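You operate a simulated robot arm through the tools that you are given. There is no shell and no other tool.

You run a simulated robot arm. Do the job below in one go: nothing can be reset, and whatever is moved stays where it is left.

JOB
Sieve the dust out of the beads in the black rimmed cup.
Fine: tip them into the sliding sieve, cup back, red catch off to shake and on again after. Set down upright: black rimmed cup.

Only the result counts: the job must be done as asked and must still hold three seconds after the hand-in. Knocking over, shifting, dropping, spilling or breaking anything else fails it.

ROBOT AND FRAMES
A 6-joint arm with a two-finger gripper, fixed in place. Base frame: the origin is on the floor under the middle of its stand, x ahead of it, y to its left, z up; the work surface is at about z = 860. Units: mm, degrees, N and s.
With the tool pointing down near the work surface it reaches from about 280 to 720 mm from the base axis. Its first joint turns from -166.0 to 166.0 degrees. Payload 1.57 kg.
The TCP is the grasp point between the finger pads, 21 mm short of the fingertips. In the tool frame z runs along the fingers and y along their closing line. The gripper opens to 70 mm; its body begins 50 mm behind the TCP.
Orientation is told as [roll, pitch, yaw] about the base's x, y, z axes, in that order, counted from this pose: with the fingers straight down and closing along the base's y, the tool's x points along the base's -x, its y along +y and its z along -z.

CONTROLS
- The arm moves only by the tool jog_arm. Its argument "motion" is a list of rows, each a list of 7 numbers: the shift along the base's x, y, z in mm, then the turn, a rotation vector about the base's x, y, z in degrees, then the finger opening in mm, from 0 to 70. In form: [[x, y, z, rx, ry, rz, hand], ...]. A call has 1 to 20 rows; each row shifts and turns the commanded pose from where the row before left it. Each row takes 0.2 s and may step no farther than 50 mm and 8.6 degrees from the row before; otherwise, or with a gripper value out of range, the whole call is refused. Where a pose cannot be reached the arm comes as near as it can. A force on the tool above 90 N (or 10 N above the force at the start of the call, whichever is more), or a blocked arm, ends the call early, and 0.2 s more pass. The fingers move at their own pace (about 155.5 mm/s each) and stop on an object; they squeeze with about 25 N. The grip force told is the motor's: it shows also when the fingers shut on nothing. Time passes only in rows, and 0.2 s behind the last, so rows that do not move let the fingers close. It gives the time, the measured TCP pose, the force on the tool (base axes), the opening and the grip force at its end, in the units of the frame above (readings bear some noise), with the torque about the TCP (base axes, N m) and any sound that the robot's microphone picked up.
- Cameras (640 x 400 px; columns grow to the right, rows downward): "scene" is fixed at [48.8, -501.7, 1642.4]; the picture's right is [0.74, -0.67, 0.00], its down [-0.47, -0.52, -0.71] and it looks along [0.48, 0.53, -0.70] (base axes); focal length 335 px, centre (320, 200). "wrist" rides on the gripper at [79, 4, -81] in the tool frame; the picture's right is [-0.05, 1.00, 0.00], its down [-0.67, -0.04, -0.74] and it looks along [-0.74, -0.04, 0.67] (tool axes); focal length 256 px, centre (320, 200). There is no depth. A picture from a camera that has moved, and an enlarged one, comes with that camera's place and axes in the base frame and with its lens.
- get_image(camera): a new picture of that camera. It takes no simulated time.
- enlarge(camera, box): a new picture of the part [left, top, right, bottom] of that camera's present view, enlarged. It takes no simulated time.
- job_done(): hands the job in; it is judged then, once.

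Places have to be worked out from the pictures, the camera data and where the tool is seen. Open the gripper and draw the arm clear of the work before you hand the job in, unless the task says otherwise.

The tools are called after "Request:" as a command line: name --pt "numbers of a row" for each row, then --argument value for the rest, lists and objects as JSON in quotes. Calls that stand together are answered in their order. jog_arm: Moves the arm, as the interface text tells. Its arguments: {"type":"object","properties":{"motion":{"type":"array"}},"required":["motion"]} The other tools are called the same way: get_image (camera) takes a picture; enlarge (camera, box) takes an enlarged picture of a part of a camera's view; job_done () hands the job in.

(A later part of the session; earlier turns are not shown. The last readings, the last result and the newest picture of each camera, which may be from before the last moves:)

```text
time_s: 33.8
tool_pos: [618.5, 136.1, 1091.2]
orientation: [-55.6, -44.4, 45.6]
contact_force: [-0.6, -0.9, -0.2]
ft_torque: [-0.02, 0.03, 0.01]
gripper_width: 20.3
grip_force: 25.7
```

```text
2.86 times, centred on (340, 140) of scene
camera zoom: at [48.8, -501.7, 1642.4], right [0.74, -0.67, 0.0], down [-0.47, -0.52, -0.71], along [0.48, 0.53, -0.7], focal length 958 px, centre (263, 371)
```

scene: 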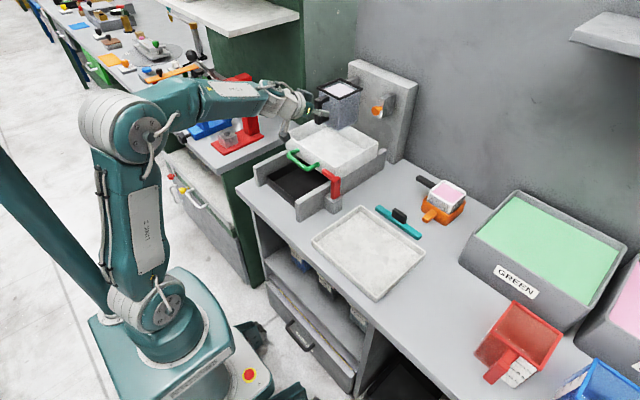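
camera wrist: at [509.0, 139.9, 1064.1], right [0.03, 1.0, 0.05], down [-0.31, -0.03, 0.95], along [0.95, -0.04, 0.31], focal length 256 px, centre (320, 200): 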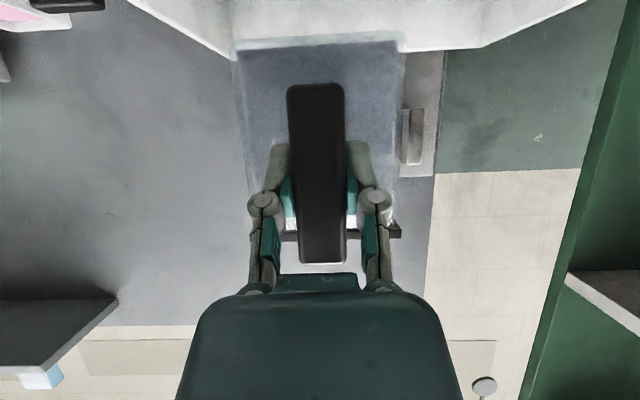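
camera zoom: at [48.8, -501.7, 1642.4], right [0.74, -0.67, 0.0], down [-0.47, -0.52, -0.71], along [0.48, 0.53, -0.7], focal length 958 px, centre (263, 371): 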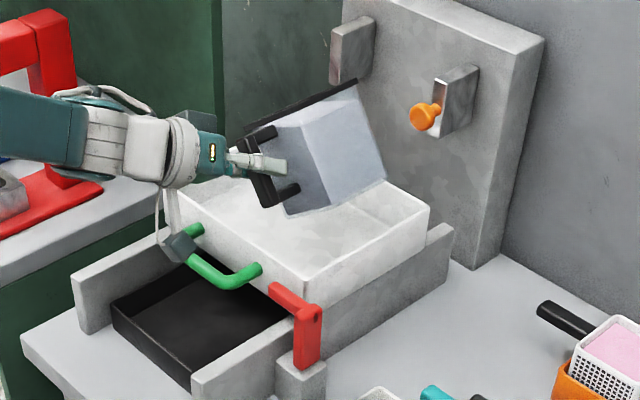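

Request:
jog_arm --pt "0 0 0 -3 0 0 5" --pt "0 0 0 -3 0 0 5" --pt "0 0 0 -3 0 0 5" --pt "0 0 0 -3 0 0 5" --pt "0 0 0 -3 0 0 5" --pt "0 0 0 -3 0 0 5" --pt "0 0 0 -3 0 0 5" --pt "0 0 0 -3 0 0 5" --pt "0 0 0 -3 0 0 5" --pt "0 0 0 -3 0 0 5"

Request:
enlarge --camera "scene" --box '[240, 70, 440, 210]'

Request:
get_image --camera "wrist"

```text
time_s: 36.0
tool_pos: [617.1, 137.1, 1092.2]
orientation: [-77.5, -20.5, 57.8]
contact_force: [-0.2, 0.5, -2.1]
ft_torque: [-0.01, 0.08, -0.03]
gripper_width: 20.2
grip_force: 25.0
```

```text
2.86 times, centred on (340, 140) of scene
camera zoom: at [48.8, -501.7, 1642.4], right [0.74, -0.67, 0.0], down [-0.47, -0.52, -0.71], along [0.48, 0.53, -0.7], focal length 958 px, centre (263, 371)
```

zoom: 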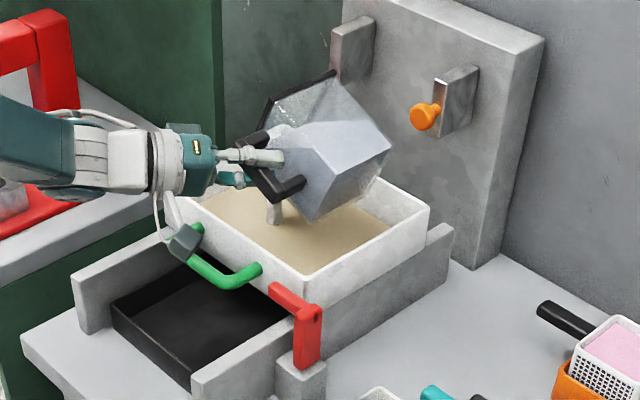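

```text
taken
camera wrist: at [508.3, 111.7, 1076.8], right [0.03, 0.45, -0.89], down [-0.31, 0.85, 0.42], along [0.95, 0.27, 0.16], focal length 256 px, centre (320, 200)
```

wrist: 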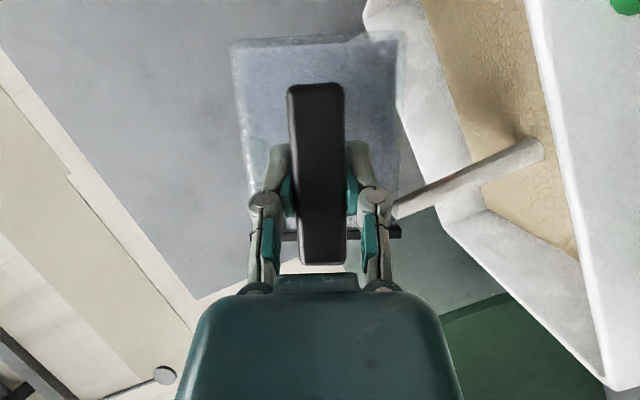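

The stream lands near (695,195), mid-sieve. I keep rolling.

Request:
jog_arm --pt "0 0 0 -2 0 0 5" --pt "0 0 0 -2 0 0 5" --pt "0 0 0 -2 0 0 5" --pt "0 0 0 -2 0 0 5" --pt "0 0 0 -2 0 0 5" --pt "0 0 0 -2 0 0 5" --pt "0 0 0 -2 0 0 5" --pt "0 0 0 -2 0 0 5" --pt "0 0 0 -2 0 0 5" --pt "0 0 0 -2 0 0 5"

Request:
enlarge --camera "scene" --box '[240, 70, 440, 210]'

```text
time_s: 38.2
tool_pos: [617.4, 136.1, 1090.3]
orientation: [-88.1, -3.4, 60.2]
contact_force: [-0.5, 0.4, -0.9]
ft_torque: [0.0, 0.05, -0.01]
gripper_width: 20.6
grip_force: 25.3
```

```text
2.86 times, centred on (340, 140) of scene
camera zoom: at [48.8, -501.7, 1642.4], right [0.74, -0.67, 0.0], down [-0.47, -0.52, -0.71], along [0.48, 0.53, -0.7], focal length 958 px, centre (263, 371)
```

zoom: 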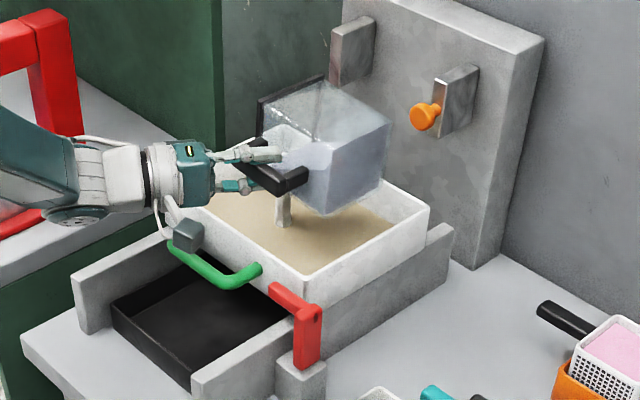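

Request:
jog_arm --pt "0 0 0 -2 0 0 5" --pt "0 0 0 -2 0 0 5" --pt "0 0 0 -2 0 0 5" --pt "0 0 0 -2 0 0 5" --pt "0 0 0 -2 0 0 5" --pt "0 0 0 -3 0 0 5" --pt "0 0 0 -3 0 0 5" --pt "0 0 0 -3 0 0 5" --pt "0 0 0 -3 0 0 5" --pt "0 0 0 -3 0 0 5"

Request:
enlarge --camera "scene" --box '[240, 70, 440, 210]'

```text
time_s: 40.4
tool_pos: [619.4, 135.0, 1090.6]
orientation: [-100.9, 18.2, 58.3]
contact_force: [-0.3, -0.2, -0.8]
ft_torque: [-0.03, 0.07, 0.02]
gripper_width: 20.6
grip_force: 25.5
```

```text
2.86 times, centred on (340, 140) of scene
camera zoom: at [48.8, -501.7, 1642.4], right [0.74, -0.67, 0.0], down [-0.47, -0.52, -0.71], along [0.48, 0.53, -0.7], focal length 958 px, centre (263, 371)
```

zoom: 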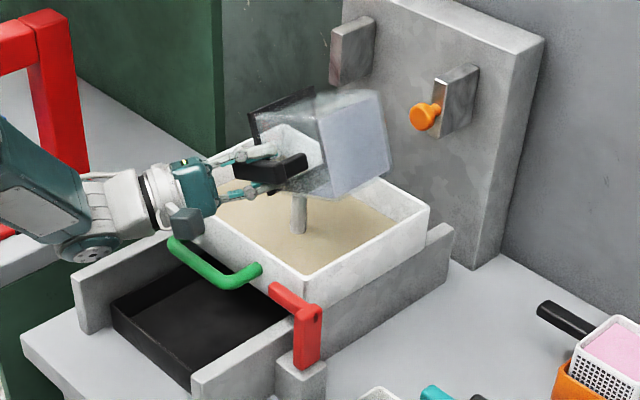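

Request:
jog_arm --pt "0 0 0 -3 0 0 5" --pt "0 0 0 -3 0 0 5" --pt "0 0 0 -3 0 0 5" --pt "0 0 0 -3 0 0 5" --pt "0 0 0 -3 0 0 5" --pt "0 0 0 -3 0 0 5" --pt "0 0 0 -3 0 0 5" --pt "0 0 0 0 0 0 5" --pt "0 0 0 0 0 0 5" --pt "0 0 0 0 0 0 5"

Request:
enlarge --camera "scene" --box '[240, 70, 440, 210]'

Request:
get_image --camera "wrist"

```text
time_s: 42.6
tool_pos: [617.5, 136.7, 1091.5]
orientation: [-114.3, 35.6, 52.4]
contact_force: [0.5, -0.2, -2.1]
ft_torque: [0.04, 0.05, -0.03]
gripper_width: 20.6
grip_force: 25.1
```

```text
2.86 times, centred on (340, 140) of scene
camera zoom: at [48.8, -501.7, 1642.4], right [0.74, -0.67, 0.0], down [-0.47, -0.52, -0.71], along [0.48, 0.53, -0.7], focal length 958 px, centre (263, 371)
```

zoom: 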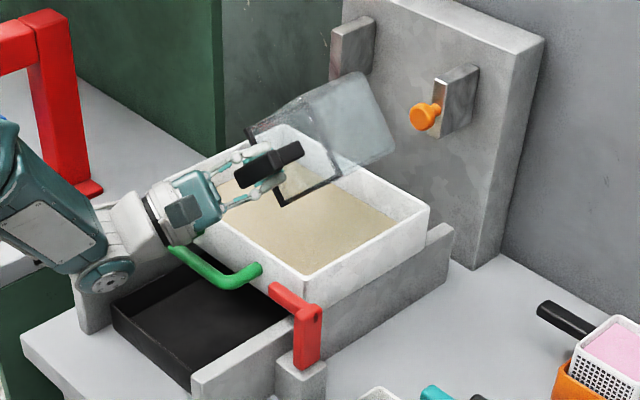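

```text
taken
camera wrist: at [508.8, 112.0, 1108.0], right [0.03, -0.64, -0.77], down [-0.31, 0.73, -0.61], along [0.95, 0.26, -0.18], focal length 256 px, centre (320, 200)
```

wrist: 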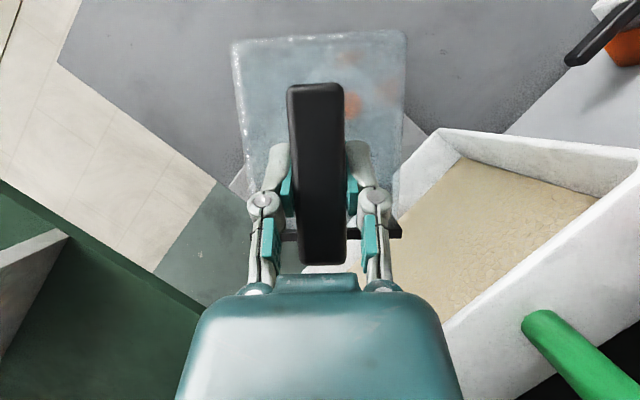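

The stream has stopped and the cup looks empty. I raise a little, tip further with a small jiggle to be sure, then check.

Request:
jog_arm --pt "0 0 10 -3 0 0 5" --pt "0 0 10 -4 0 0 5" --pt "0 0 10 -4 0 0 5" --pt "0 0 0 -4 0 0 5" --pt "0 0 4 3 0 0 5" --pt "0 0 -4 -3 0 0 5" --pt "0 0 4 3 0 0 5" --pt "0 0 -4 -3 0 0 5" --pt "0 0 0 0 0 0 5"

Request:
enlarge --camera "scene" --box '[240, 70, 440, 210]'

Request:
enlarge --camera "wrist" --box '[200, 20, 430, 220]'

```text
time_s: 44.6
tool_pos: [617.3, 136.5, 1121.9]
orientation: [-127.5, 46.7, 43.5]
contact_force: [0.1, -0.4, -1.0]
ft_torque: [0.02, 0.05, -0.01]
gripper_width: 20.3
grip_force: 24.7
```

```text
2.86 times, centred on (340, 140) of scene
camera zoom: at [48.8, -501.7, 1642.4], right [0.74, -0.67, 0.0], down [-0.47, -0.52, -0.71], along [0.48, 0.53, -0.7], focal length 958 px, centre (263, 371)
```

zoom: 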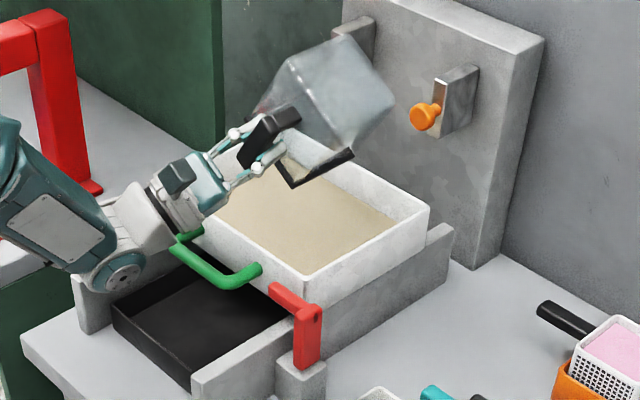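

```text
2.00 times, centred on (315, 120) of wrist
camera zoom: at [508.5, 116.7, 1143.7], right [0.03, -0.81, -0.58], down [-0.31, 0.55, -0.78], along [0.95, 0.2, -0.24], focal length 512 px, centre (330, 360)
```

zoom: 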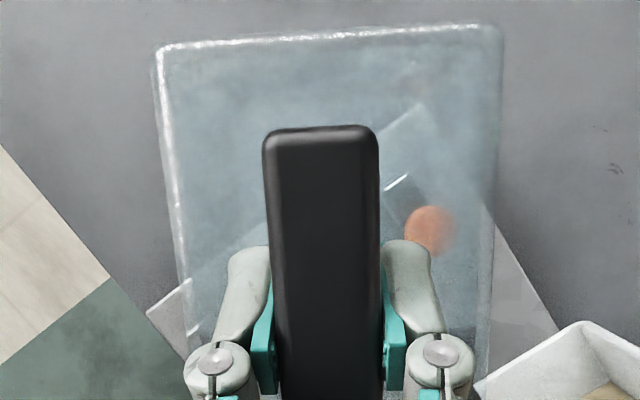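

The cup is see-through and empty. I roll it back upright over the sieve.

Request:
jog_arm --pt "0 0 2 5 0 0 5" --pt "0 0 2 8 0 0 5" --pt "0 0 2 8 0 0 5" --pt "0 0 2 8 0 0 5" --pt "0 0 2 8 0 0 5" --pt "0 0 2 8 0 0 5" --pt "0 0 2 8 0 0 5" --pt "0 0 2 8 0 0 5" --pt "0 0 2 8 0 0 5" --pt "0 0 2 8 0 0 5" --pt "0 0 2 8 0 0 5" --pt "0 0 2 8 0 0 5" --pt "0 0 2 8 0 0 5" --pt "0 0 2 8 0 0 5" --pt "0 0 2 8 0 0 5" --pt "0 0 2 8 0 0 5" --pt "0 0 0 8 0 0 5" --pt "0 0 0 8 0 0 5" --pt "0 0 0 6 0 0 5"

Request:
get_image --camera "scene"

Request:
get_image --camera "wrist"

```text
time_s: 48.6
tool_pos: [618.1, 136.0, 1154.2]
orientation: [0.0, -60.0, -0.1]
contact_force: [-0.2, 0.5, -0.3]
ft_torque: [-0.06, 0.02, 0.03]
gripper_width: 20.3
grip_force: 24.7
```

```text
taken
```

scene: 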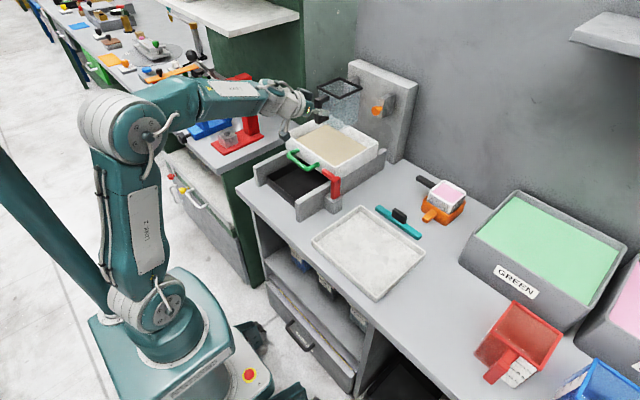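

```text
taken
camera wrist: at [509.1, 140.0, 1125.9], right [0.03, 1.0, 0.05], down [-0.31, -0.04, 0.95], along [0.95, -0.04, 0.31], focal length 256 px, centre (320, 200)
```

wrist: 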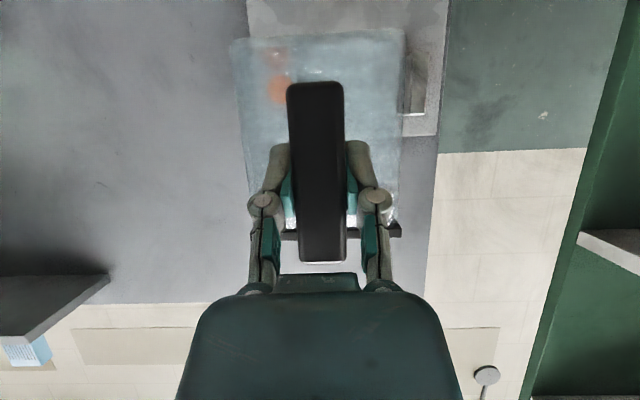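

Cup is upright and held as before. I carry it back by exactly the reverse displacement (−147, −546, −227 in total), first horizontally.

Request:
jog_arm --pt "-3 -12 0 0 0 0 5" --pt "-6 -22 0 0 0 0 5" --pt "-8 -30 0 0 0 0 5" --pt "-8 -30 0 0 0 0 5" --pt "-8 -30 0 0 0 0 5" --pt "-8 -30 0 0 0 0 5" --pt "-8 -30 0 0 0 0 5" --pt "-8 -30 0 0 0 0 5" --pt "-8 -30 0 0 0 0 5" --pt "-8 -30 0 0 0 0 5" --pt "-8 -30 0 0 0 0 5" --pt "-8 -30 0 0 0 0 5" --pt "-8 -30 0 0 0 0 5" --pt "-8 -30 0 0 0 0 5" --pt "-8 -30 0 0 0 0 5" --pt "-8 -30 0 0 0 0 5" --pt "-8 -30 0 0 0 0 5" --pt "-8 -30 0 0 0 0 5" --pt "-6 -20 0 0 0 0 5" --pt "-4 -12 0 0 0 0 5"

Request:
get_image --camera "scene"

```text
time_s: 52.8
tool_pos: [470.8, -412.0, 1153.5]
orientation: [0.2, -60.1, -0.1]
contact_force: [1.1, -0.8, -0.4]
ft_torque: [0.01, 0.04, 0.0]
gripper_width: 20.6
grip_force: 24.8
```

```text
taken
```

scene: 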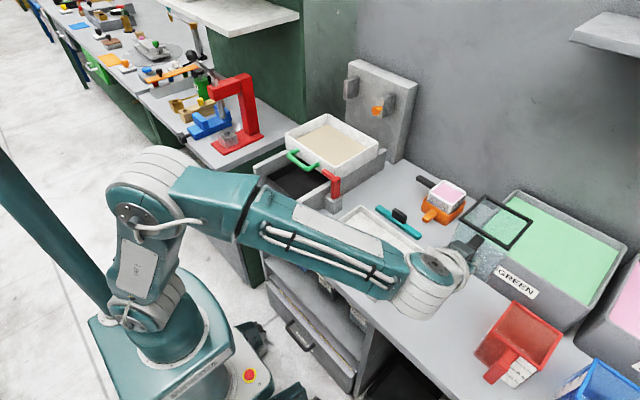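

Now lowering to just above the table.

Request:
jog_arm --pt "0 0 -10 0 0 0 5" --pt "0 0 -20 0 0 0 5" --pt "0 0 -20 0 0 0 5" --pt "0 0 -20 0 0 0 5" --pt "0 0 -20 0 0 0 5" --pt "0 0 -20 0 0 0 5" --pt "0 0 -20 0 0 0 5" --pt "0 0 -20 0 0 0 5" --pt "0 0 -20 0 0 0 5" --pt "0 0 -20 0 0 0 5" --pt "0 0 -15 0 0 0 5" --pt "0 0 -10 0 0 0 5" --pt "0 0 -5 0 0 0 5" --pt "0 0 -2 0 0 0 5" --pt "0 0 0 0 0 0 5"

Request:
enlarge --camera "scene" --box '[380, 250, 500, 370]'

Request:
get_image --camera "wrist"

```text
time_s: 56.0
tool_pos: [470.2, -412.0, 930.5]
orientation: [0.1, -60.0, -0.2]
contact_force: [-0.1, 0.3, -1.4]
ft_torque: [-0.02, 0.08, 0.0]
gripper_width: 20.6
grip_force: 25.7
```

```text
3.33 times, centred on (440, 310) of scene
camera zoom: at [48.8, -501.7, 1642.4], right [0.74, -0.67, 0.0], down [-0.47, -0.52, -0.71], along [0.48, 0.53, -0.7], focal length 1118 px, centre (-80, -167)
```

zoom: 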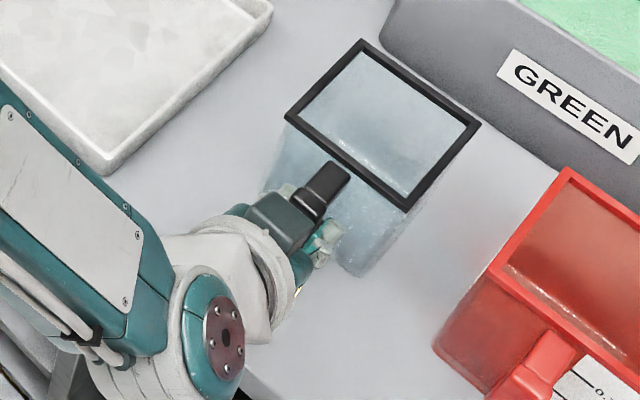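

```text
taken
camera wrist: at [361.4, -407.2, 903.3], right [0.03, 1.0, 0.05], down [-0.31, -0.04, 0.95], along [0.95, -0.04, 0.31], focal length 256 px, centre (320, 200)
```

wrist: 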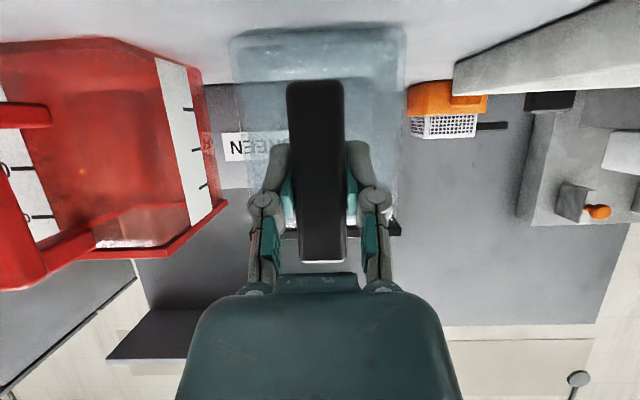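

About 3–5 mm remain. I lower in 1 mm steps watching the force.

Request:
jog_arm --pt "0 0 -1 0 0 0 5" --pt "0 0 -1 0 0 0 5" --pt "0 0 0 0 0 0 5"

Request:
jog_arm --pt "0 0 -1 0 0 0 5" --pt "0 0 0 0 0 0 5"

Request:
jog_arm --pt "0 0 -0.7 0 0 0 5" --pt "0 0 0 0 0 0 5"

```text
time_s: 56.8
tool_pos: [470.7, -411.4, 928.6]
orientation: [0.1, -60.1, 0.0]
contact_force: [-0.4, -0.5, -0.2]
ft_torque: [-0.05, -0.02, -0.01]
gripper_width: 20.3
grip_force: 24.7
```

```text
time_s: 57.4
tool_pos: [471.0, -412.0, 928.7]
orientation: [0.0, -60.1, -0.1]
contact_force: [1.0, 0.8, 1.5]
ft_torque: [0.0, -0.29, 0.02]
gripper_width: 20.8
grip_force: 24.4
```

```text
time_s: 58.0
tool_pos: [472.2, -412.9, 929.3]
orientation: [0.0, -60.0, 0.0]
contact_force: [-0.2, 0.5, 5.5]
ft_torque: [0.02, -0.76, 0.06]
gripper_width: 20.3
grip_force: 24.9
```

The far bottom edge touches first (nose slightly low). I level by about 1° nose-up and check the torque before release.

Request:
jog_arm --pt "0 0 0.7 0 -0.5 0 5" --pt "0 0 0 0 -0.5 0 5" --pt "0 0 0 0 0 0 5"

Request:
enlarge --camera "scene" --box '[410, 250, 500, 350]'

```text
time_s: 58.8
tool_pos: [470.2, -411.8, 929.1]
orientation: [0.1, -61.0, -0.2]
contact_force: [1.3, 0.2, -0.9]
ft_torque: [-0.02, 0.06, -0.02]
gripper_width: 20.3
grip_force: 25.1
```

```text
4.00 times, centred on (455, 300) of scene
camera zoom: at [48.8, -501.7, 1642.4], right [0.74, -0.67, 0.0], down [-0.47, -0.52, -0.71], along [0.48, 0.53, -0.7], focal length 1341 px, centre (-220, -200)
```

zoom: 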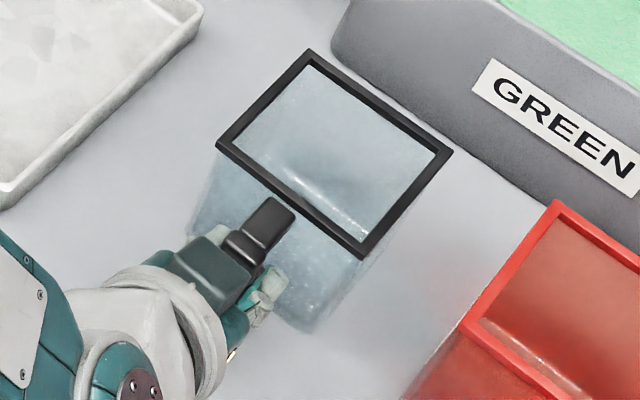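

Now it hangs free again. I lower in half-millimetre steps until it bears on the table.

Request:
jog_arm --pt "0 0 -0.7 0 0 0 5" --pt "0 0 0 0 0 0 5"

Request:
jog_arm --pt "0 0 -0.7 0 0 0 5" --pt "0 0 0 0 0 0 5"

Request:
jog_arm --pt "0 0 -0.7 0 0 0 5" --pt "0 0 0 0 0 0 5"

```text
time_s: 59.4
tool_pos: [470.9, -412.2, 927.6]
orientation: [0.1, -61.0, 0.0]
contact_force: [-0.8, 0.1, -0.8]
ft_torque: [0.02, 0.05, 0.04]
gripper_width: 20.4
grip_force: 25.1
```

```text
time_s: 60.0
tool_pos: [470.4, -411.7, 927.9]
orientation: [0.0, -61.2, 0.0]
contact_force: [-0.2, -0.1, 0.6]
ft_torque: [0.02, -0.03, 0.02]
gripper_width: 20.2
grip_force: 25.6
```

```text
time_s: 60.6
tool_pos: [470.5, -412.1, 926.9]
orientation: [-0.1, -61.1, 0.0]
contact_force: [-0.3, 0.9, 6.1]
ft_torque: [0.05, -0.17, 0.04]
gripper_width: 20.6
grip_force: 25.0
```

Nearly flat contact now (little torque). I relieve slightly and open the fingers.

Request:
jog_arm --pt "0 0 0.4 0 0 0 5" --pt "0 0 0 0 0 0 22" --pt "0 0 0 0 0 0 26" --pt "0 0 0 0 0 0 36" --pt "0 0 0 0 0 0 52" --pt "0 0 0 0 0 0 70" --pt "0 0 0 0 0 0 70"

Request:
get_image --camera "wrist"

Request:
enlarge --camera "scene" --box '[380, 250, 500, 370]'

```text
time_s: 62.2
tool_pos: [470.3, -412.1, 927.2]
orientation: [0.1, -61.2, 0.0]
contact_force: [0.0, -0.2, -0.4]
ft_torque: [-0.03, 0.01, 0.02]
gripper_width: 70.1
grip_force: 0.0
```

```text
taken
camera wrist: at [361.8, -408.3, 897.0], right [0.03, 1.0, 0.05], down [-0.33, -0.04, 0.94], along [0.94, -0.04, 0.33], focal length 256 px, centre (320, 200)
```

wrist: 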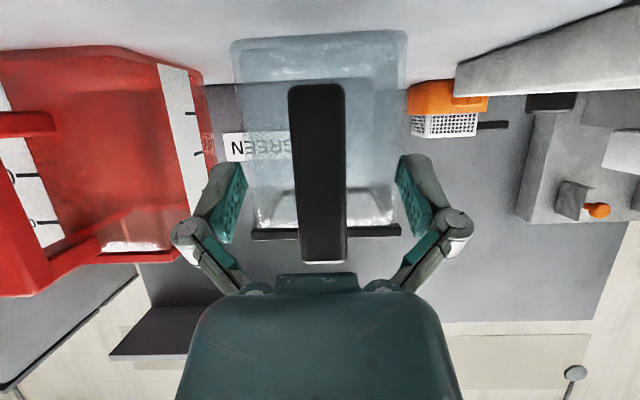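

```text
3.33 times, centred on (440, 310) of scene
camera zoom: at [48.8, -501.7, 1642.4], right [0.74, -0.67, 0.0], down [-0.47, -0.52, -0.71], along [0.48, 0.53, -0.7], focal length 1118 px, centre (-80, -167)
```

zoom: 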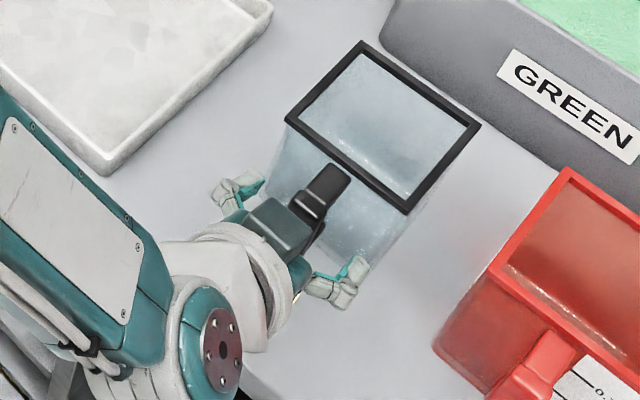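

The cup is upright at its old place (within ~3 mm). I back straight out in −x, then rise.

Request:
jog_arm --pt "-20 0 0 0 0 0 70" --pt "-25 0 0 0 0 0 70" --pt "-25 0 0 0 0 0 70" --pt "-25 0 0 0 0 0 70" --pt "0 0 30 0 0 0 70" --pt "0 0 45 0 0 0 70" --pt "0 0 45 0 0 0 70" --pt "0 0 45 0 0 0 70" --pt "0 0 45 0 0 0 70"

Request:
get_image --camera "scene"

Request:
enlarge --camera "scene" --box '[230, 90, 430, 230]'

```text
time_s: 64.2
tool_pos: [378.2, -411.3, 1137.4]
orientation: [0.2, -61.0, -0.3]
contact_force: [-0.8, -0.1, 0.5]
ft_torque: [-0.02, 0.0, 0.0]
gripper_width: 70.0
grip_force: 0.0
```

```text
taken
```

scene: 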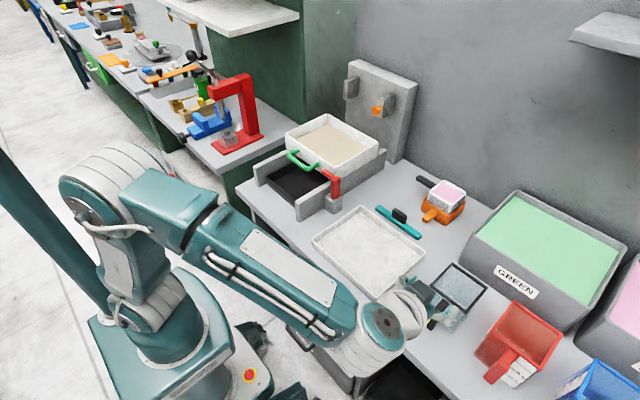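

```text
2.86 times, centred on (330, 160) of scene
camera zoom: at [48.8, -501.7, 1642.4], right [0.74, -0.67, 0.0], down [-0.47, -0.52, -0.71], along [0.48, 0.53, -0.7], focal length 958 px, centre (291, 314)
```

zoom: 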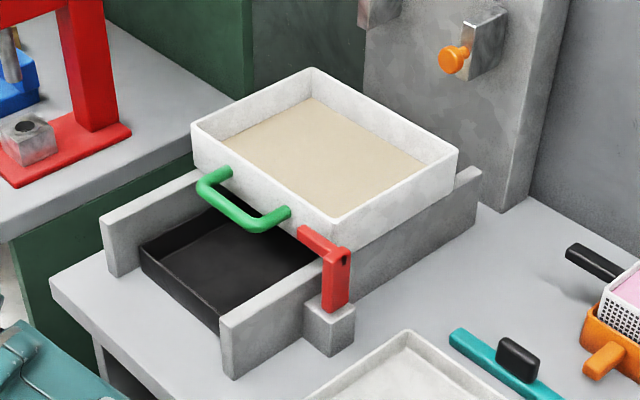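

Cup done. Next the catch: I turn the tool back to pointing down with yaw +90° (closing along x, camera on the −y side) and approach above the red post, looking at it from the −y side first.

Request:
jog_arm --pt "8 20 10 0 7.6 0 70" --pt "8 20 10 0 7.6 0 70" --pt "8 20 10 0 7.6 0 70" --pt "8 20 10 0 7.6 0 70" --pt "8 20 5 0 7.6 0 70" --pt "8 20 0 0 7.6 0 70" --pt "8 20 0 0 7.6 0 70" --pt "8 20 0 0 7.8 0 70" --pt "8 20 0 0 0 8.2 70" --pt "8 20 0 0 0 8.2 70" --pt "8 20 0 0 0 8.2 70" --pt "8 20 0 0 0 8.2 70" --pt "8 20 0 0 0 8.2 70" --pt "8 20 0 0 0 8.2 70" --pt "8 20 0 0 0 8.2 70" --pt "8 20 0 0 0 8.2 70" --pt "8 0 0 0 0 8.2 70" --pt "8 0 0 0 0 8.2 70" --pt "8 0 0 0 0 8 70"

Request:
get_image --camera "wrist"

Request:
get_image --camera "scene"

```text
time_s: 68.2
tool_pos: [529.2, -91.4, 1182.6]
orientation: [0.0, -0.1, 90.1]
contact_force: [-0.7, -0.2, -0.5]
ft_torque: [0.0, 0.0, 0.02]
gripper_width: 70.0
grip_force: 0.1
```

```text
taken
camera wrist: at [525.6, -171.5, 1263.7], right [-1.0, 0.05, 0.0], down [0.03, 0.67, 0.75], along [0.04, 0.74, -0.67], focal length 256 px, centre (320, 200)
```

wrist: 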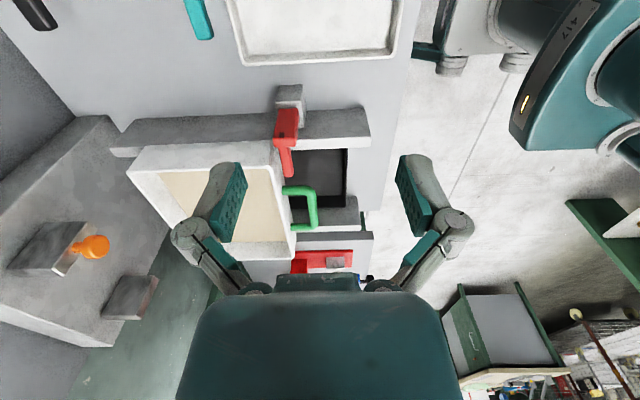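

```text
taken
```

scene: 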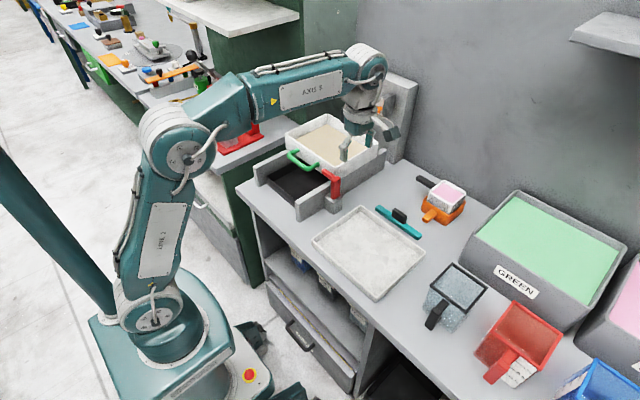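

Request:
enlarge --camera "wrist" --box '[255, 75, 345, 195]'

Request:
enlarge --camera "wrist" --box '[100, 80, 380, 280]'

```text
3.33 times, centred on (300, 135) of wrist
camera zoom: at [525.6, -171.5, 1263.7], right [-1.0, 0.05, 0.0], down [0.03, 0.67, 0.75], along [0.04, 0.74, -0.67], focal length 853 px, centre (387, 417)
```

zoom: 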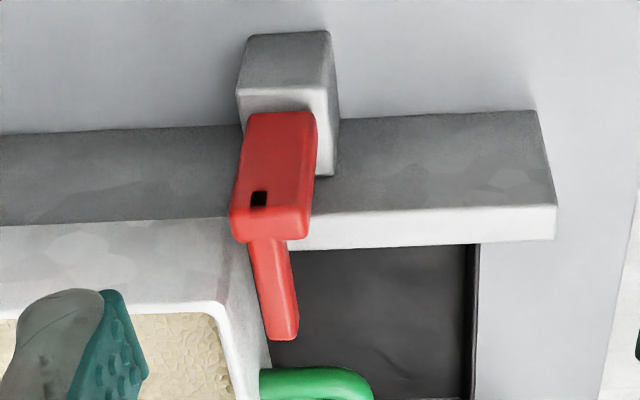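

```text
2.00 times, centred on (240, 180) of wrist
camera zoom: at [525.6, -171.5, 1263.7], right [-1.0, 0.05, 0.0], down [0.03, 0.67, 0.75], along [0.04, 0.74, -0.67], focal length 512 px, centre (480, 240)
```

zoom: 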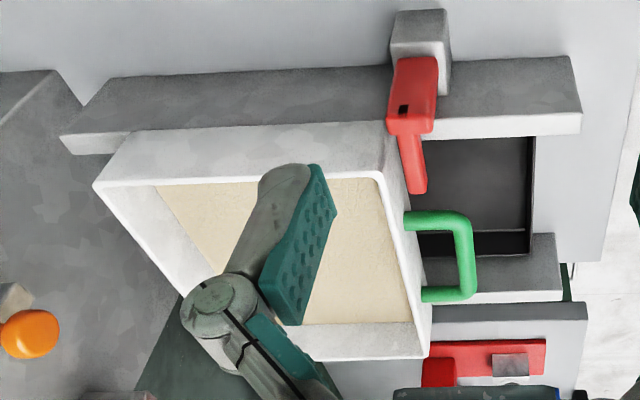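

The post is about x 567–597, y 10–27, top z≈990, with its arm (x 579–594) reaching to y≈80. I move above it with the fingers partly open and check alignment.

Request:
jog_arm --pt "10 22 -15 0 0 0 54" --pt "11 22 -20 0 0 0 54" --pt "11 22 -20 0 0 0 54" --pt "11 22 -20 0 0 0 54" --pt "10 22 -20 0 0 0 54" --pt "0 0 -20 0 0 0 54"

Request:
get_image --camera "wrist"

Request:
enlarge --camera "scene" --box '[270, 90, 410, 220]'

```text
time_s: 69.6
tool_pos: [581.7, 20.0, 1065.4]
orientation: [0.0, -0.1, 90.1]
contact_force: [-0.1, 0.1, -0.2]
ft_torque: [0.01, 0.0, -0.01]
gripper_width: 53.8
grip_force: 0.1
```

```text
taken
camera wrist: at [577.3, -60.1, 1147.7], right [-1.0, 0.05, 0.0], down [0.04, 0.67, 0.75], along [0.04, 0.74, -0.67], focal length 256 px, centre (320, 200)
```

wrist: 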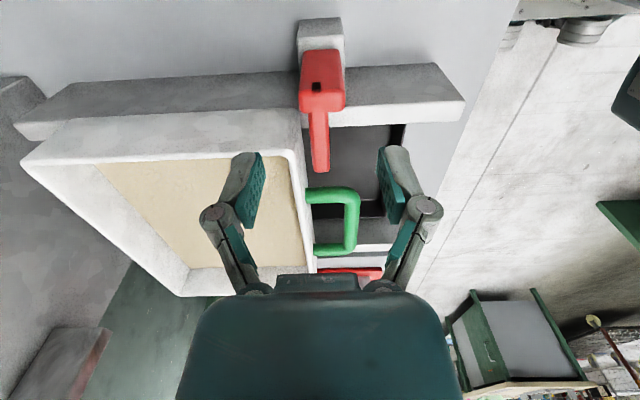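

```text
3.08 times, centred on (340, 155) of scene
camera zoom: at [48.8, -501.7, 1642.4], right [0.74, -0.67, 0.0], down [-0.47, -0.52, -0.71], along [0.48, 0.53, -0.7], focal length 1032 px, centre (258, 338)
```

zoom: 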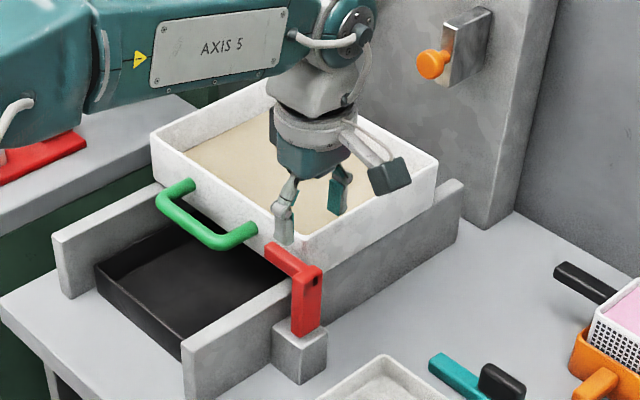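

Aligned to about 2 mm; the post centre is near x 579.5, y 20. I descend around its top part and verify.

Request:
jog_arm --pt "-2 0 -25 0 0 0 54" --pt "0 0 -25 0 0 0 54" --pt "0 0 -20 0 0 0 54" --pt "0 0 -10 0 0 0 54"

Request:
get_image --camera "wrist"

Request:
enlarge --camera "scene" --box '[290, 120, 380, 220]'

```text
time_s: 70.6
tool_pos: [580.0, 19.2, 985.9]
orientation: [0.0, 0.0, 90.0]
contact_force: [-0.5, 0.9, 0.1]
ft_torque: [0.01, 0.05, 0.01]
gripper_width: 53.9
grip_force: 0.1
```

```text
taken
camera wrist: at [575.6, -60.0, 1068.4], right [-1.0, 0.05, 0.0], down [0.04, 0.67, 0.75], along [0.04, 0.74, -0.67], focal length 256 px, centre (320, 200)
```

wrist: 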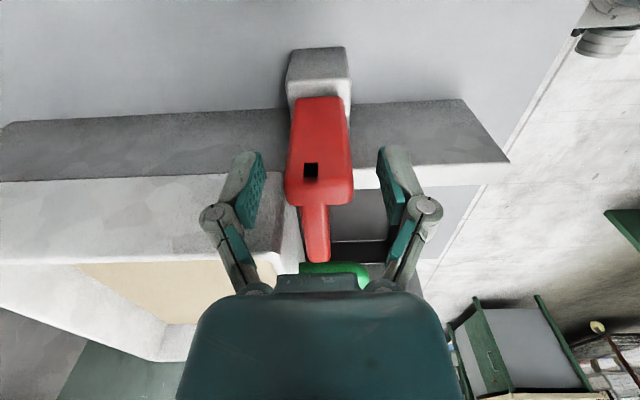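

```text
4.00 times, centred on (335, 170) of scene
camera zoom: at [48.8, -501.7, 1642.4], right [0.74, -0.67, 0.0], down [-0.47, -0.52, -0.71], along [0.48, 0.53, -0.7], focal length 1341 px, centre (260, 320)
```

zoom: 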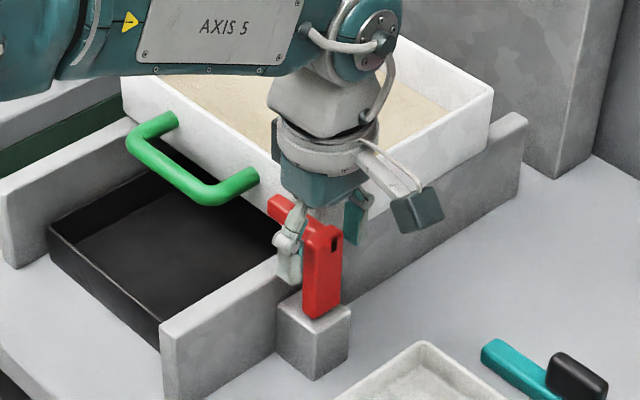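

Fingers are on both sides of the post. I go 12 mm lower and close gently.

Request:
jog_arm --pt "0 0 -6 0 0 0 54" --pt "0 0 -6 0 0 0 54" --pt "0 0 0 0 0 0 44" --pt "0 0 0 0 0 0 36" --pt "0 0 0 0 0 0 30" --pt "0 0 0 0 0 0 24" --pt "0 0 0 0 0 0 18"

Request:
get_image --camera "wrist"

Request:
enlarge --camera "scene" --box '[290, 120, 380, 220]'

```text
time_s: 72.2
tool_pos: [579.9, 18.9, 975.4]
orientation: [-0.1, -0.2, 90.0]
contact_force: [15.5, 0.3, -2.4]
ft_torque: [0.01, -0.29, -0.03]
gripper_width: 30.0
grip_force: 32.1
```

```text
taken
camera wrist: at [575.9, -60.4, 1056.6], right [-1.0, 0.05, 0.0], down [0.03, 0.67, 0.75], along [0.04, 0.74, -0.67], focal length 256 px, centre (320, 200)
```

wrist: 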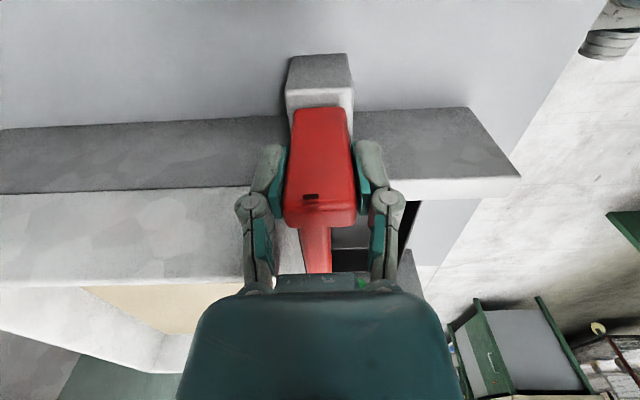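

```text
4.00 times, centred on (335, 170) of scene
camera zoom: at [48.8, -501.7, 1642.4], right [0.74, -0.67, 0.0], down [-0.47, -0.52, -0.71], along [0.48, 0.53, -0.7], focal length 1341 px, centre (260, 320)
```

zoom: 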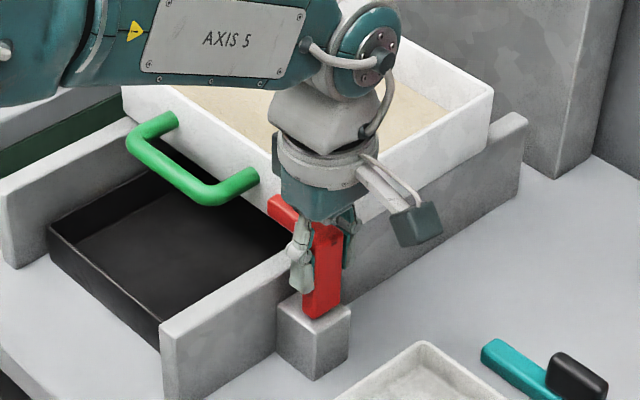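

The post is 30 mm wide and stiff in x (15 N side force), so it does not tip along x. I relieve that and probe a small yaw to feel the hinge.

Request:
jog_arm --pt "0.5 0 0 0 0 0 18" --pt "0 0 0 0 0 0 18"

Request:
jog_arm --pt "0 0 0 0 0 2 18" --pt "0 0 0 0 0 0 18"

```text
time_s: 72.8
tool_pos: [578.9, 20.3, 974.8]
orientation: [-0.1, -0.1, 90.0]
contact_force: [18.1, 1.0, -1.6]
ft_torque: [0.04, -0.33, 0.01]
gripper_width: 29.7
grip_force: 32.2
```

```text
time_s: 73.4
tool_pos: [580.5, 18.5, 975.7]
orientation: [0.0, -0.1, 91.9]
contact_force: [16.7, 1.2, -1.9]
ft_torque: [0.03, -0.25, -0.69]
gripper_width: 30.0
grip_force: 32.2
```

Yaw meets resistance (0.7 N·m at 2°). I undo it and probe a small −y push (hinge along x).

Request:
jog_arm --pt "0 0 0 0 0 -2 18" --pt "0 0 0 0 0 0 18"

Request:
jog_arm --pt "0 -2 0 0 0 0 18" --pt "0 0 0 0 0 0 18"

Request:
get_image --camera "wrist"

```text
time_s: 74.0
tool_pos: [580.5, 20.0, 974.9]
orientation: [0.0, 0.1, 90.0]
contact_force: [13.8, 1.6, 1.8]
ft_torque: [0.07, -0.22, 0.33]
gripper_width: 29.8
grip_force: 32.1
```

```text
time_s: 74.6
tool_pos: [580.7, 18.4, 975.1]
orientation: [0.0, 0.0, 90.0]
contact_force: [12.9, 13.2, 0.7]
ft_torque: [0.69, -0.23, -0.12]
gripper_width: 29.7
grip_force: 31.7
```

```text
taken
camera wrist: at [576.2, -60.5, 1056.6], right [-1.0, 0.05, 0.0], down [0.04, 0.66, 0.75], along [0.04, 0.75, -0.67], focal length 256 px, centre (320, 200)
```

wrist: 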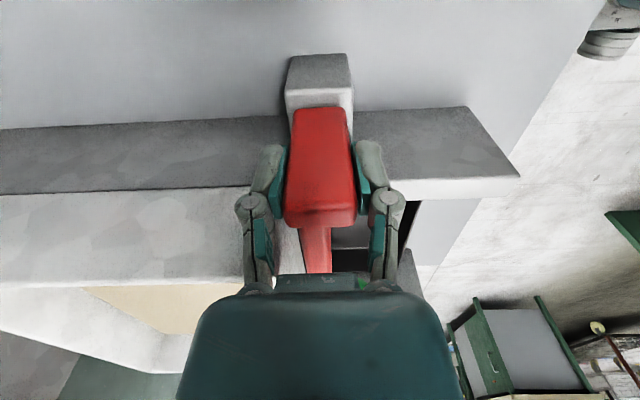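

Request:
enlarge --camera "wrist" --box '[260, 90, 400, 290]'

Request:
enlarge --camera "scene" --box '[320, 165, 350, 210]'

```text
2.00 times, centred on (330, 190) of wrist
camera zoom: at [576.2, -60.5, 1056.6], right [-1.0, 0.05, 0.0], down [0.04, 0.66, 0.75], along [0.04, 0.75, -0.67], focal length 512 px, centre (300, 220)
```

zoom: 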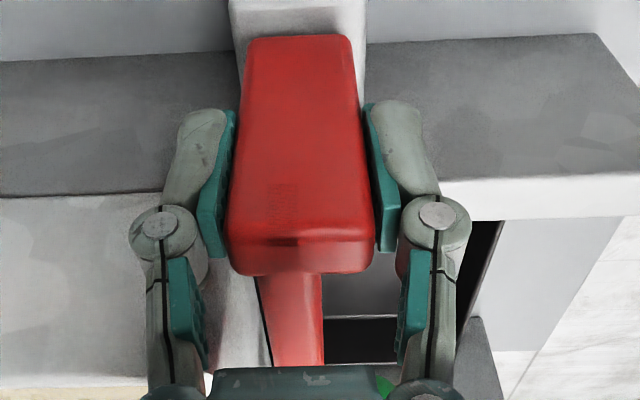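

```text
8.89 times, centred on (335, 188) of scene
camera zoom: at [48.8, -501.7, 1642.4], right [0.74, -0.67, 0.0], down [-0.47, -0.52, -0.71], along [0.48, 0.53, -0.7], focal length 2980 px, centre (187, 311)
```

zoom: 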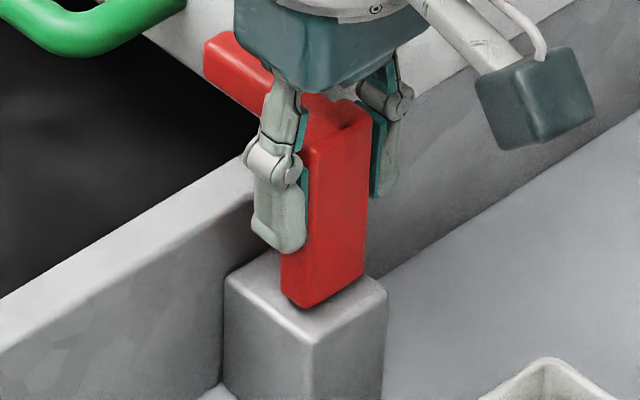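

The −y push gave a wrench passing ~52 mm below the TCP, i.e. as if the post is hinged along x at its foot (z≈920). I now rotate +2° about x to match that hinge and see if the load vanishes.

Request:
jog_arm --pt "0 0 0 2 0 0 18" --pt "0 0 0 0 0 0 18"

```text
time_s: 75.2
tool_pos: [580.7, 17.2, 974.1]
orientation: [0.1, -2.1, 90.0]
contact_force: [9.2, 11.7, -1.5]
ft_torque: [0.58, -0.19, 0.06]
gripper_width: 29.8
grip_force: 31.7
```

Not conclusive: force stayed. The yaw test, though, left a hysteresis (−0.7 then +0.33 N·m), hinting at a vertical hinge with friction. I undo the tilt and y shift and try a larger yaw.

Request:
jog_arm --pt "0 2 0 -2 0 0 18" --pt "0 0 0 0 0 0 18"

Request:
jog_arm --pt "0 0 0 0 0 2 18" --pt "0 0 0 0 0 2 18" --pt "0 0 0 0 0 0 18"

Request:
enlarge --camera "wrist" --box '[260, 90, 400, 290]'

```text
time_s: 75.8
tool_pos: [579.7, 19.0, 975.3]
orientation: [0.0, 0.0, 90.1]
contact_force: [8.9, 11.8, 0.3]
ft_torque: [0.57, -0.07, -0.02]
gripper_width: 29.9
grip_force: 32.7
```

```text
time_s: 76.6
tool_pos: [579.3, 18.2, 975.1]
orientation: [-0.1, 0.0, 94.0]
contact_force: [11.3, 2.8, -0.9]
ft_torque: [0.2, -0.18, -0.59]
gripper_width: 30.5
grip_force: 32.1
```

```text
2.00 times, centred on (330, 190) of wrist
camera zoom: at [581.7, -61.5, 1056.7], right [-1.0, -0.02, 0.0], down [-0.01, 0.67, 0.75], along [-0.01, 0.74, -0.67], focal length 512 px, centre (300, 220)
```

zoom: 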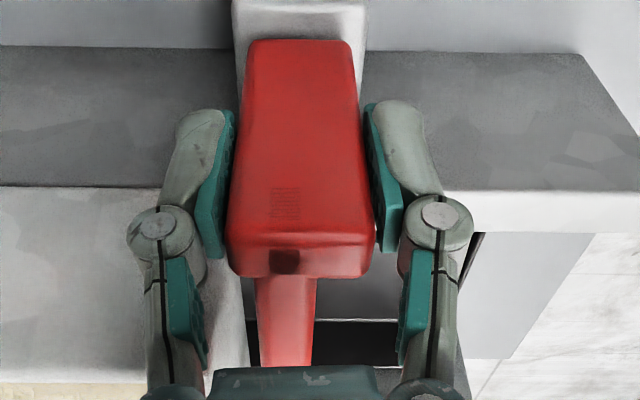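

The arm of the catch did not turn in the world (only the fingers twisted on the post), so it is not a loose vertical hinge. I undo the yaw and probe a small lift.

Request:
jog_arm --pt "0 0 0 0 0 -2 18" --pt "0 0 0 0 0 -2 18" --pt "0 0 0 0 0 0 18"

Request:
jog_arm --pt "0 0 1.5 0 0 0 18" --pt "0 0 0 0 0 0 18"

Request:
enlarge --camera "scene" --box '[320, 165, 350, 210]'

```text
time_s: 77.4
tool_pos: [580.4, 19.2, 974.6]
orientation: [0.0, 0.0, 90.0]
contact_force: [6.7, 0.1, -4.0]
ft_torque: [-0.01, -0.09, 0.37]
gripper_width: 29.7
grip_force: 32.0
```

```text
time_s: 78.0
tool_pos: [580.3, 20.1, 974.9]
orientation: [0.3, 0.0, 89.9]
contact_force: [3.4, -2.0, -19.2]
ft_torque: [-0.04, -0.1, -0.1]
gripper_width: 29.9
grip_force: 32.5
```

```text
8.89 times, centred on (335, 188) of scene
camera zoom: at [48.8, -501.7, 1642.4], right [0.74, -0.67, 0.0], down [-0.47, -0.52, -0.71], along [0.48, 0.53, -0.7], focal length 2980 px, centre (187, 311)
```

zoom: 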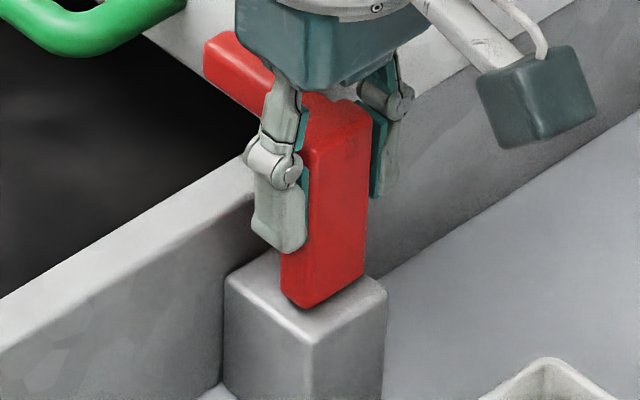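

Lifting is stiff too (−19 N for 1.5 mm). I relieve, open the fingers and rise a bit to look at the catch again.

Request:
jog_arm --pt "0 0 -1.5 0 0 0 18" --pt "0 0 0 0 0 0 34" --pt "0 0 0 0 0 0 44" --pt "0 0 0 0 0 0 54" --pt "0 0 0 0 0 0 54"

Request:
enlarge --camera "wrist" --box '[260, 90, 400, 290]'

Request:
enlarge --camera "scene" --box '[320, 165, 350, 210]'

```text
time_s: 79.2
tool_pos: [581.0, 20.8, 975.7]
orientation: [-0.1, -0.1, 90.0]
contact_force: [0.7, 0.6, -0.6]
ft_torque: [0.01, 0.0, -0.06]
gripper_width: 53.7
grip_force: 0.1
```

```text
2.00 times, centred on (330, 190) of wrist
camera zoom: at [576.5, -59.8, 1057.2], right [-1.0, 0.05, 0.0], down [0.04, 0.67, 0.75], along [0.04, 0.74, -0.67], focal length 512 px, centre (300, 220)
```

zoom: 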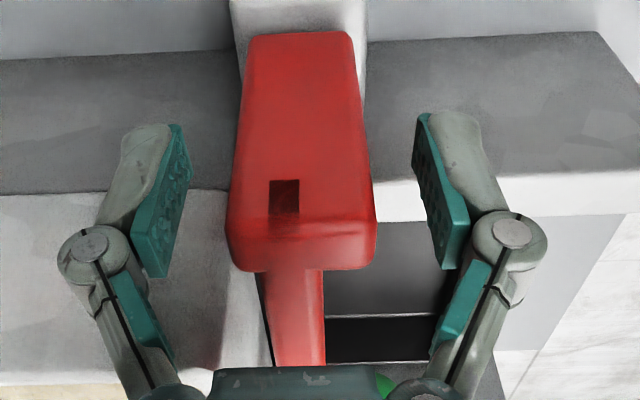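

```text
8.89 times, centred on (335, 188) of scene
camera zoom: at [48.8, -501.7, 1642.4], right [0.74, -0.67, 0.0], down [-0.47, -0.52, -0.71], along [0.48, 0.53, -0.7], focal length 2980 px, centre (187, 311)
```

zoom: 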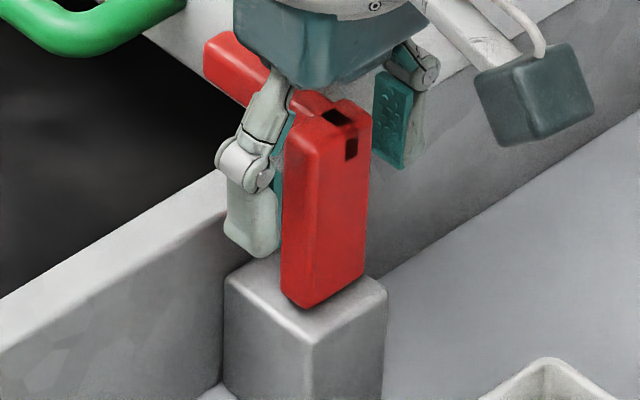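

The catch still looks unchanged. I regrip the post 1 mm further in +x and try a firmer pull toward −y along an arc about its foot, watching forces and pictures.

Request:
jog_arm --pt "1.2 0 0 0 0 0 54" --pt "0 0 0 0 0 0 40" --pt "0 0 0 0 0 0 32" --pt "0 0 0 0 0 0 22" --pt "0 0 0 0 0 0 18"

Request:
jog_arm --pt "0 -2 0 2 0 0 18" --pt "0 0 0 0 0 0 18"

Request:
jog_arm --pt "0 -2 0 2 0 0 18" --pt "0 0 0 0 0 0 18"

Request:
enlarge --camera "scene" --box '[320, 165, 350, 210]'

```text
time_s: 80.4
tool_pos: [579.2, 19.8, 974.6]
orientation: [0.1, -0.1, 90.0]
contact_force: [-14.9, 1.4, 5.8]
ft_torque: [0.01, 0.58, 0.0]
gripper_width: 29.6
grip_force: 32.3
```

```text
time_s: 81.0
tool_pos: [580.3, 18.1, 976.2]
orientation: [0.1, -2.1, 90.0]
contact_force: [-21.0, 0.6, 3.0]
ft_torque: [0.05, 0.37, 0.01]
gripper_width: 29.7
grip_force: 32.3
```

```text
time_s: 81.6
tool_pos: [579.1, 16.6, 974.8]
orientation: [0.0, -4.0, 90.0]
contact_force: [-21.5, 3.3, 4.8]
ft_torque: [0.2, 0.42, 0.07]
gripper_width: 29.6
grip_force: 31.9
```

```text
8.89 times, centred on (335, 188) of scene
camera zoom: at [48.8, -501.7, 1642.4], right [0.74, -0.67, 0.0], down [-0.47, -0.52, -0.71], along [0.48, 0.53, -0.7], focal length 2980 px, centre (187, 311)
```

zoom: 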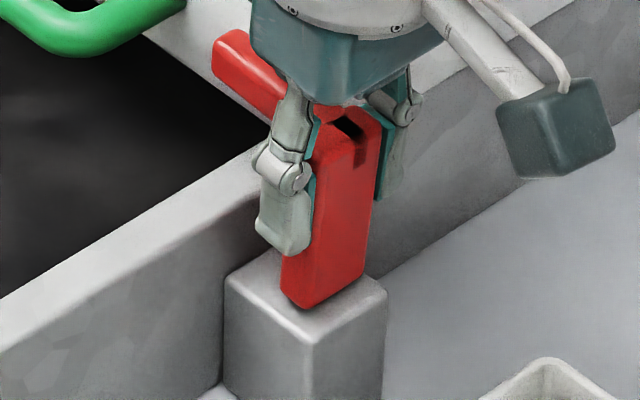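

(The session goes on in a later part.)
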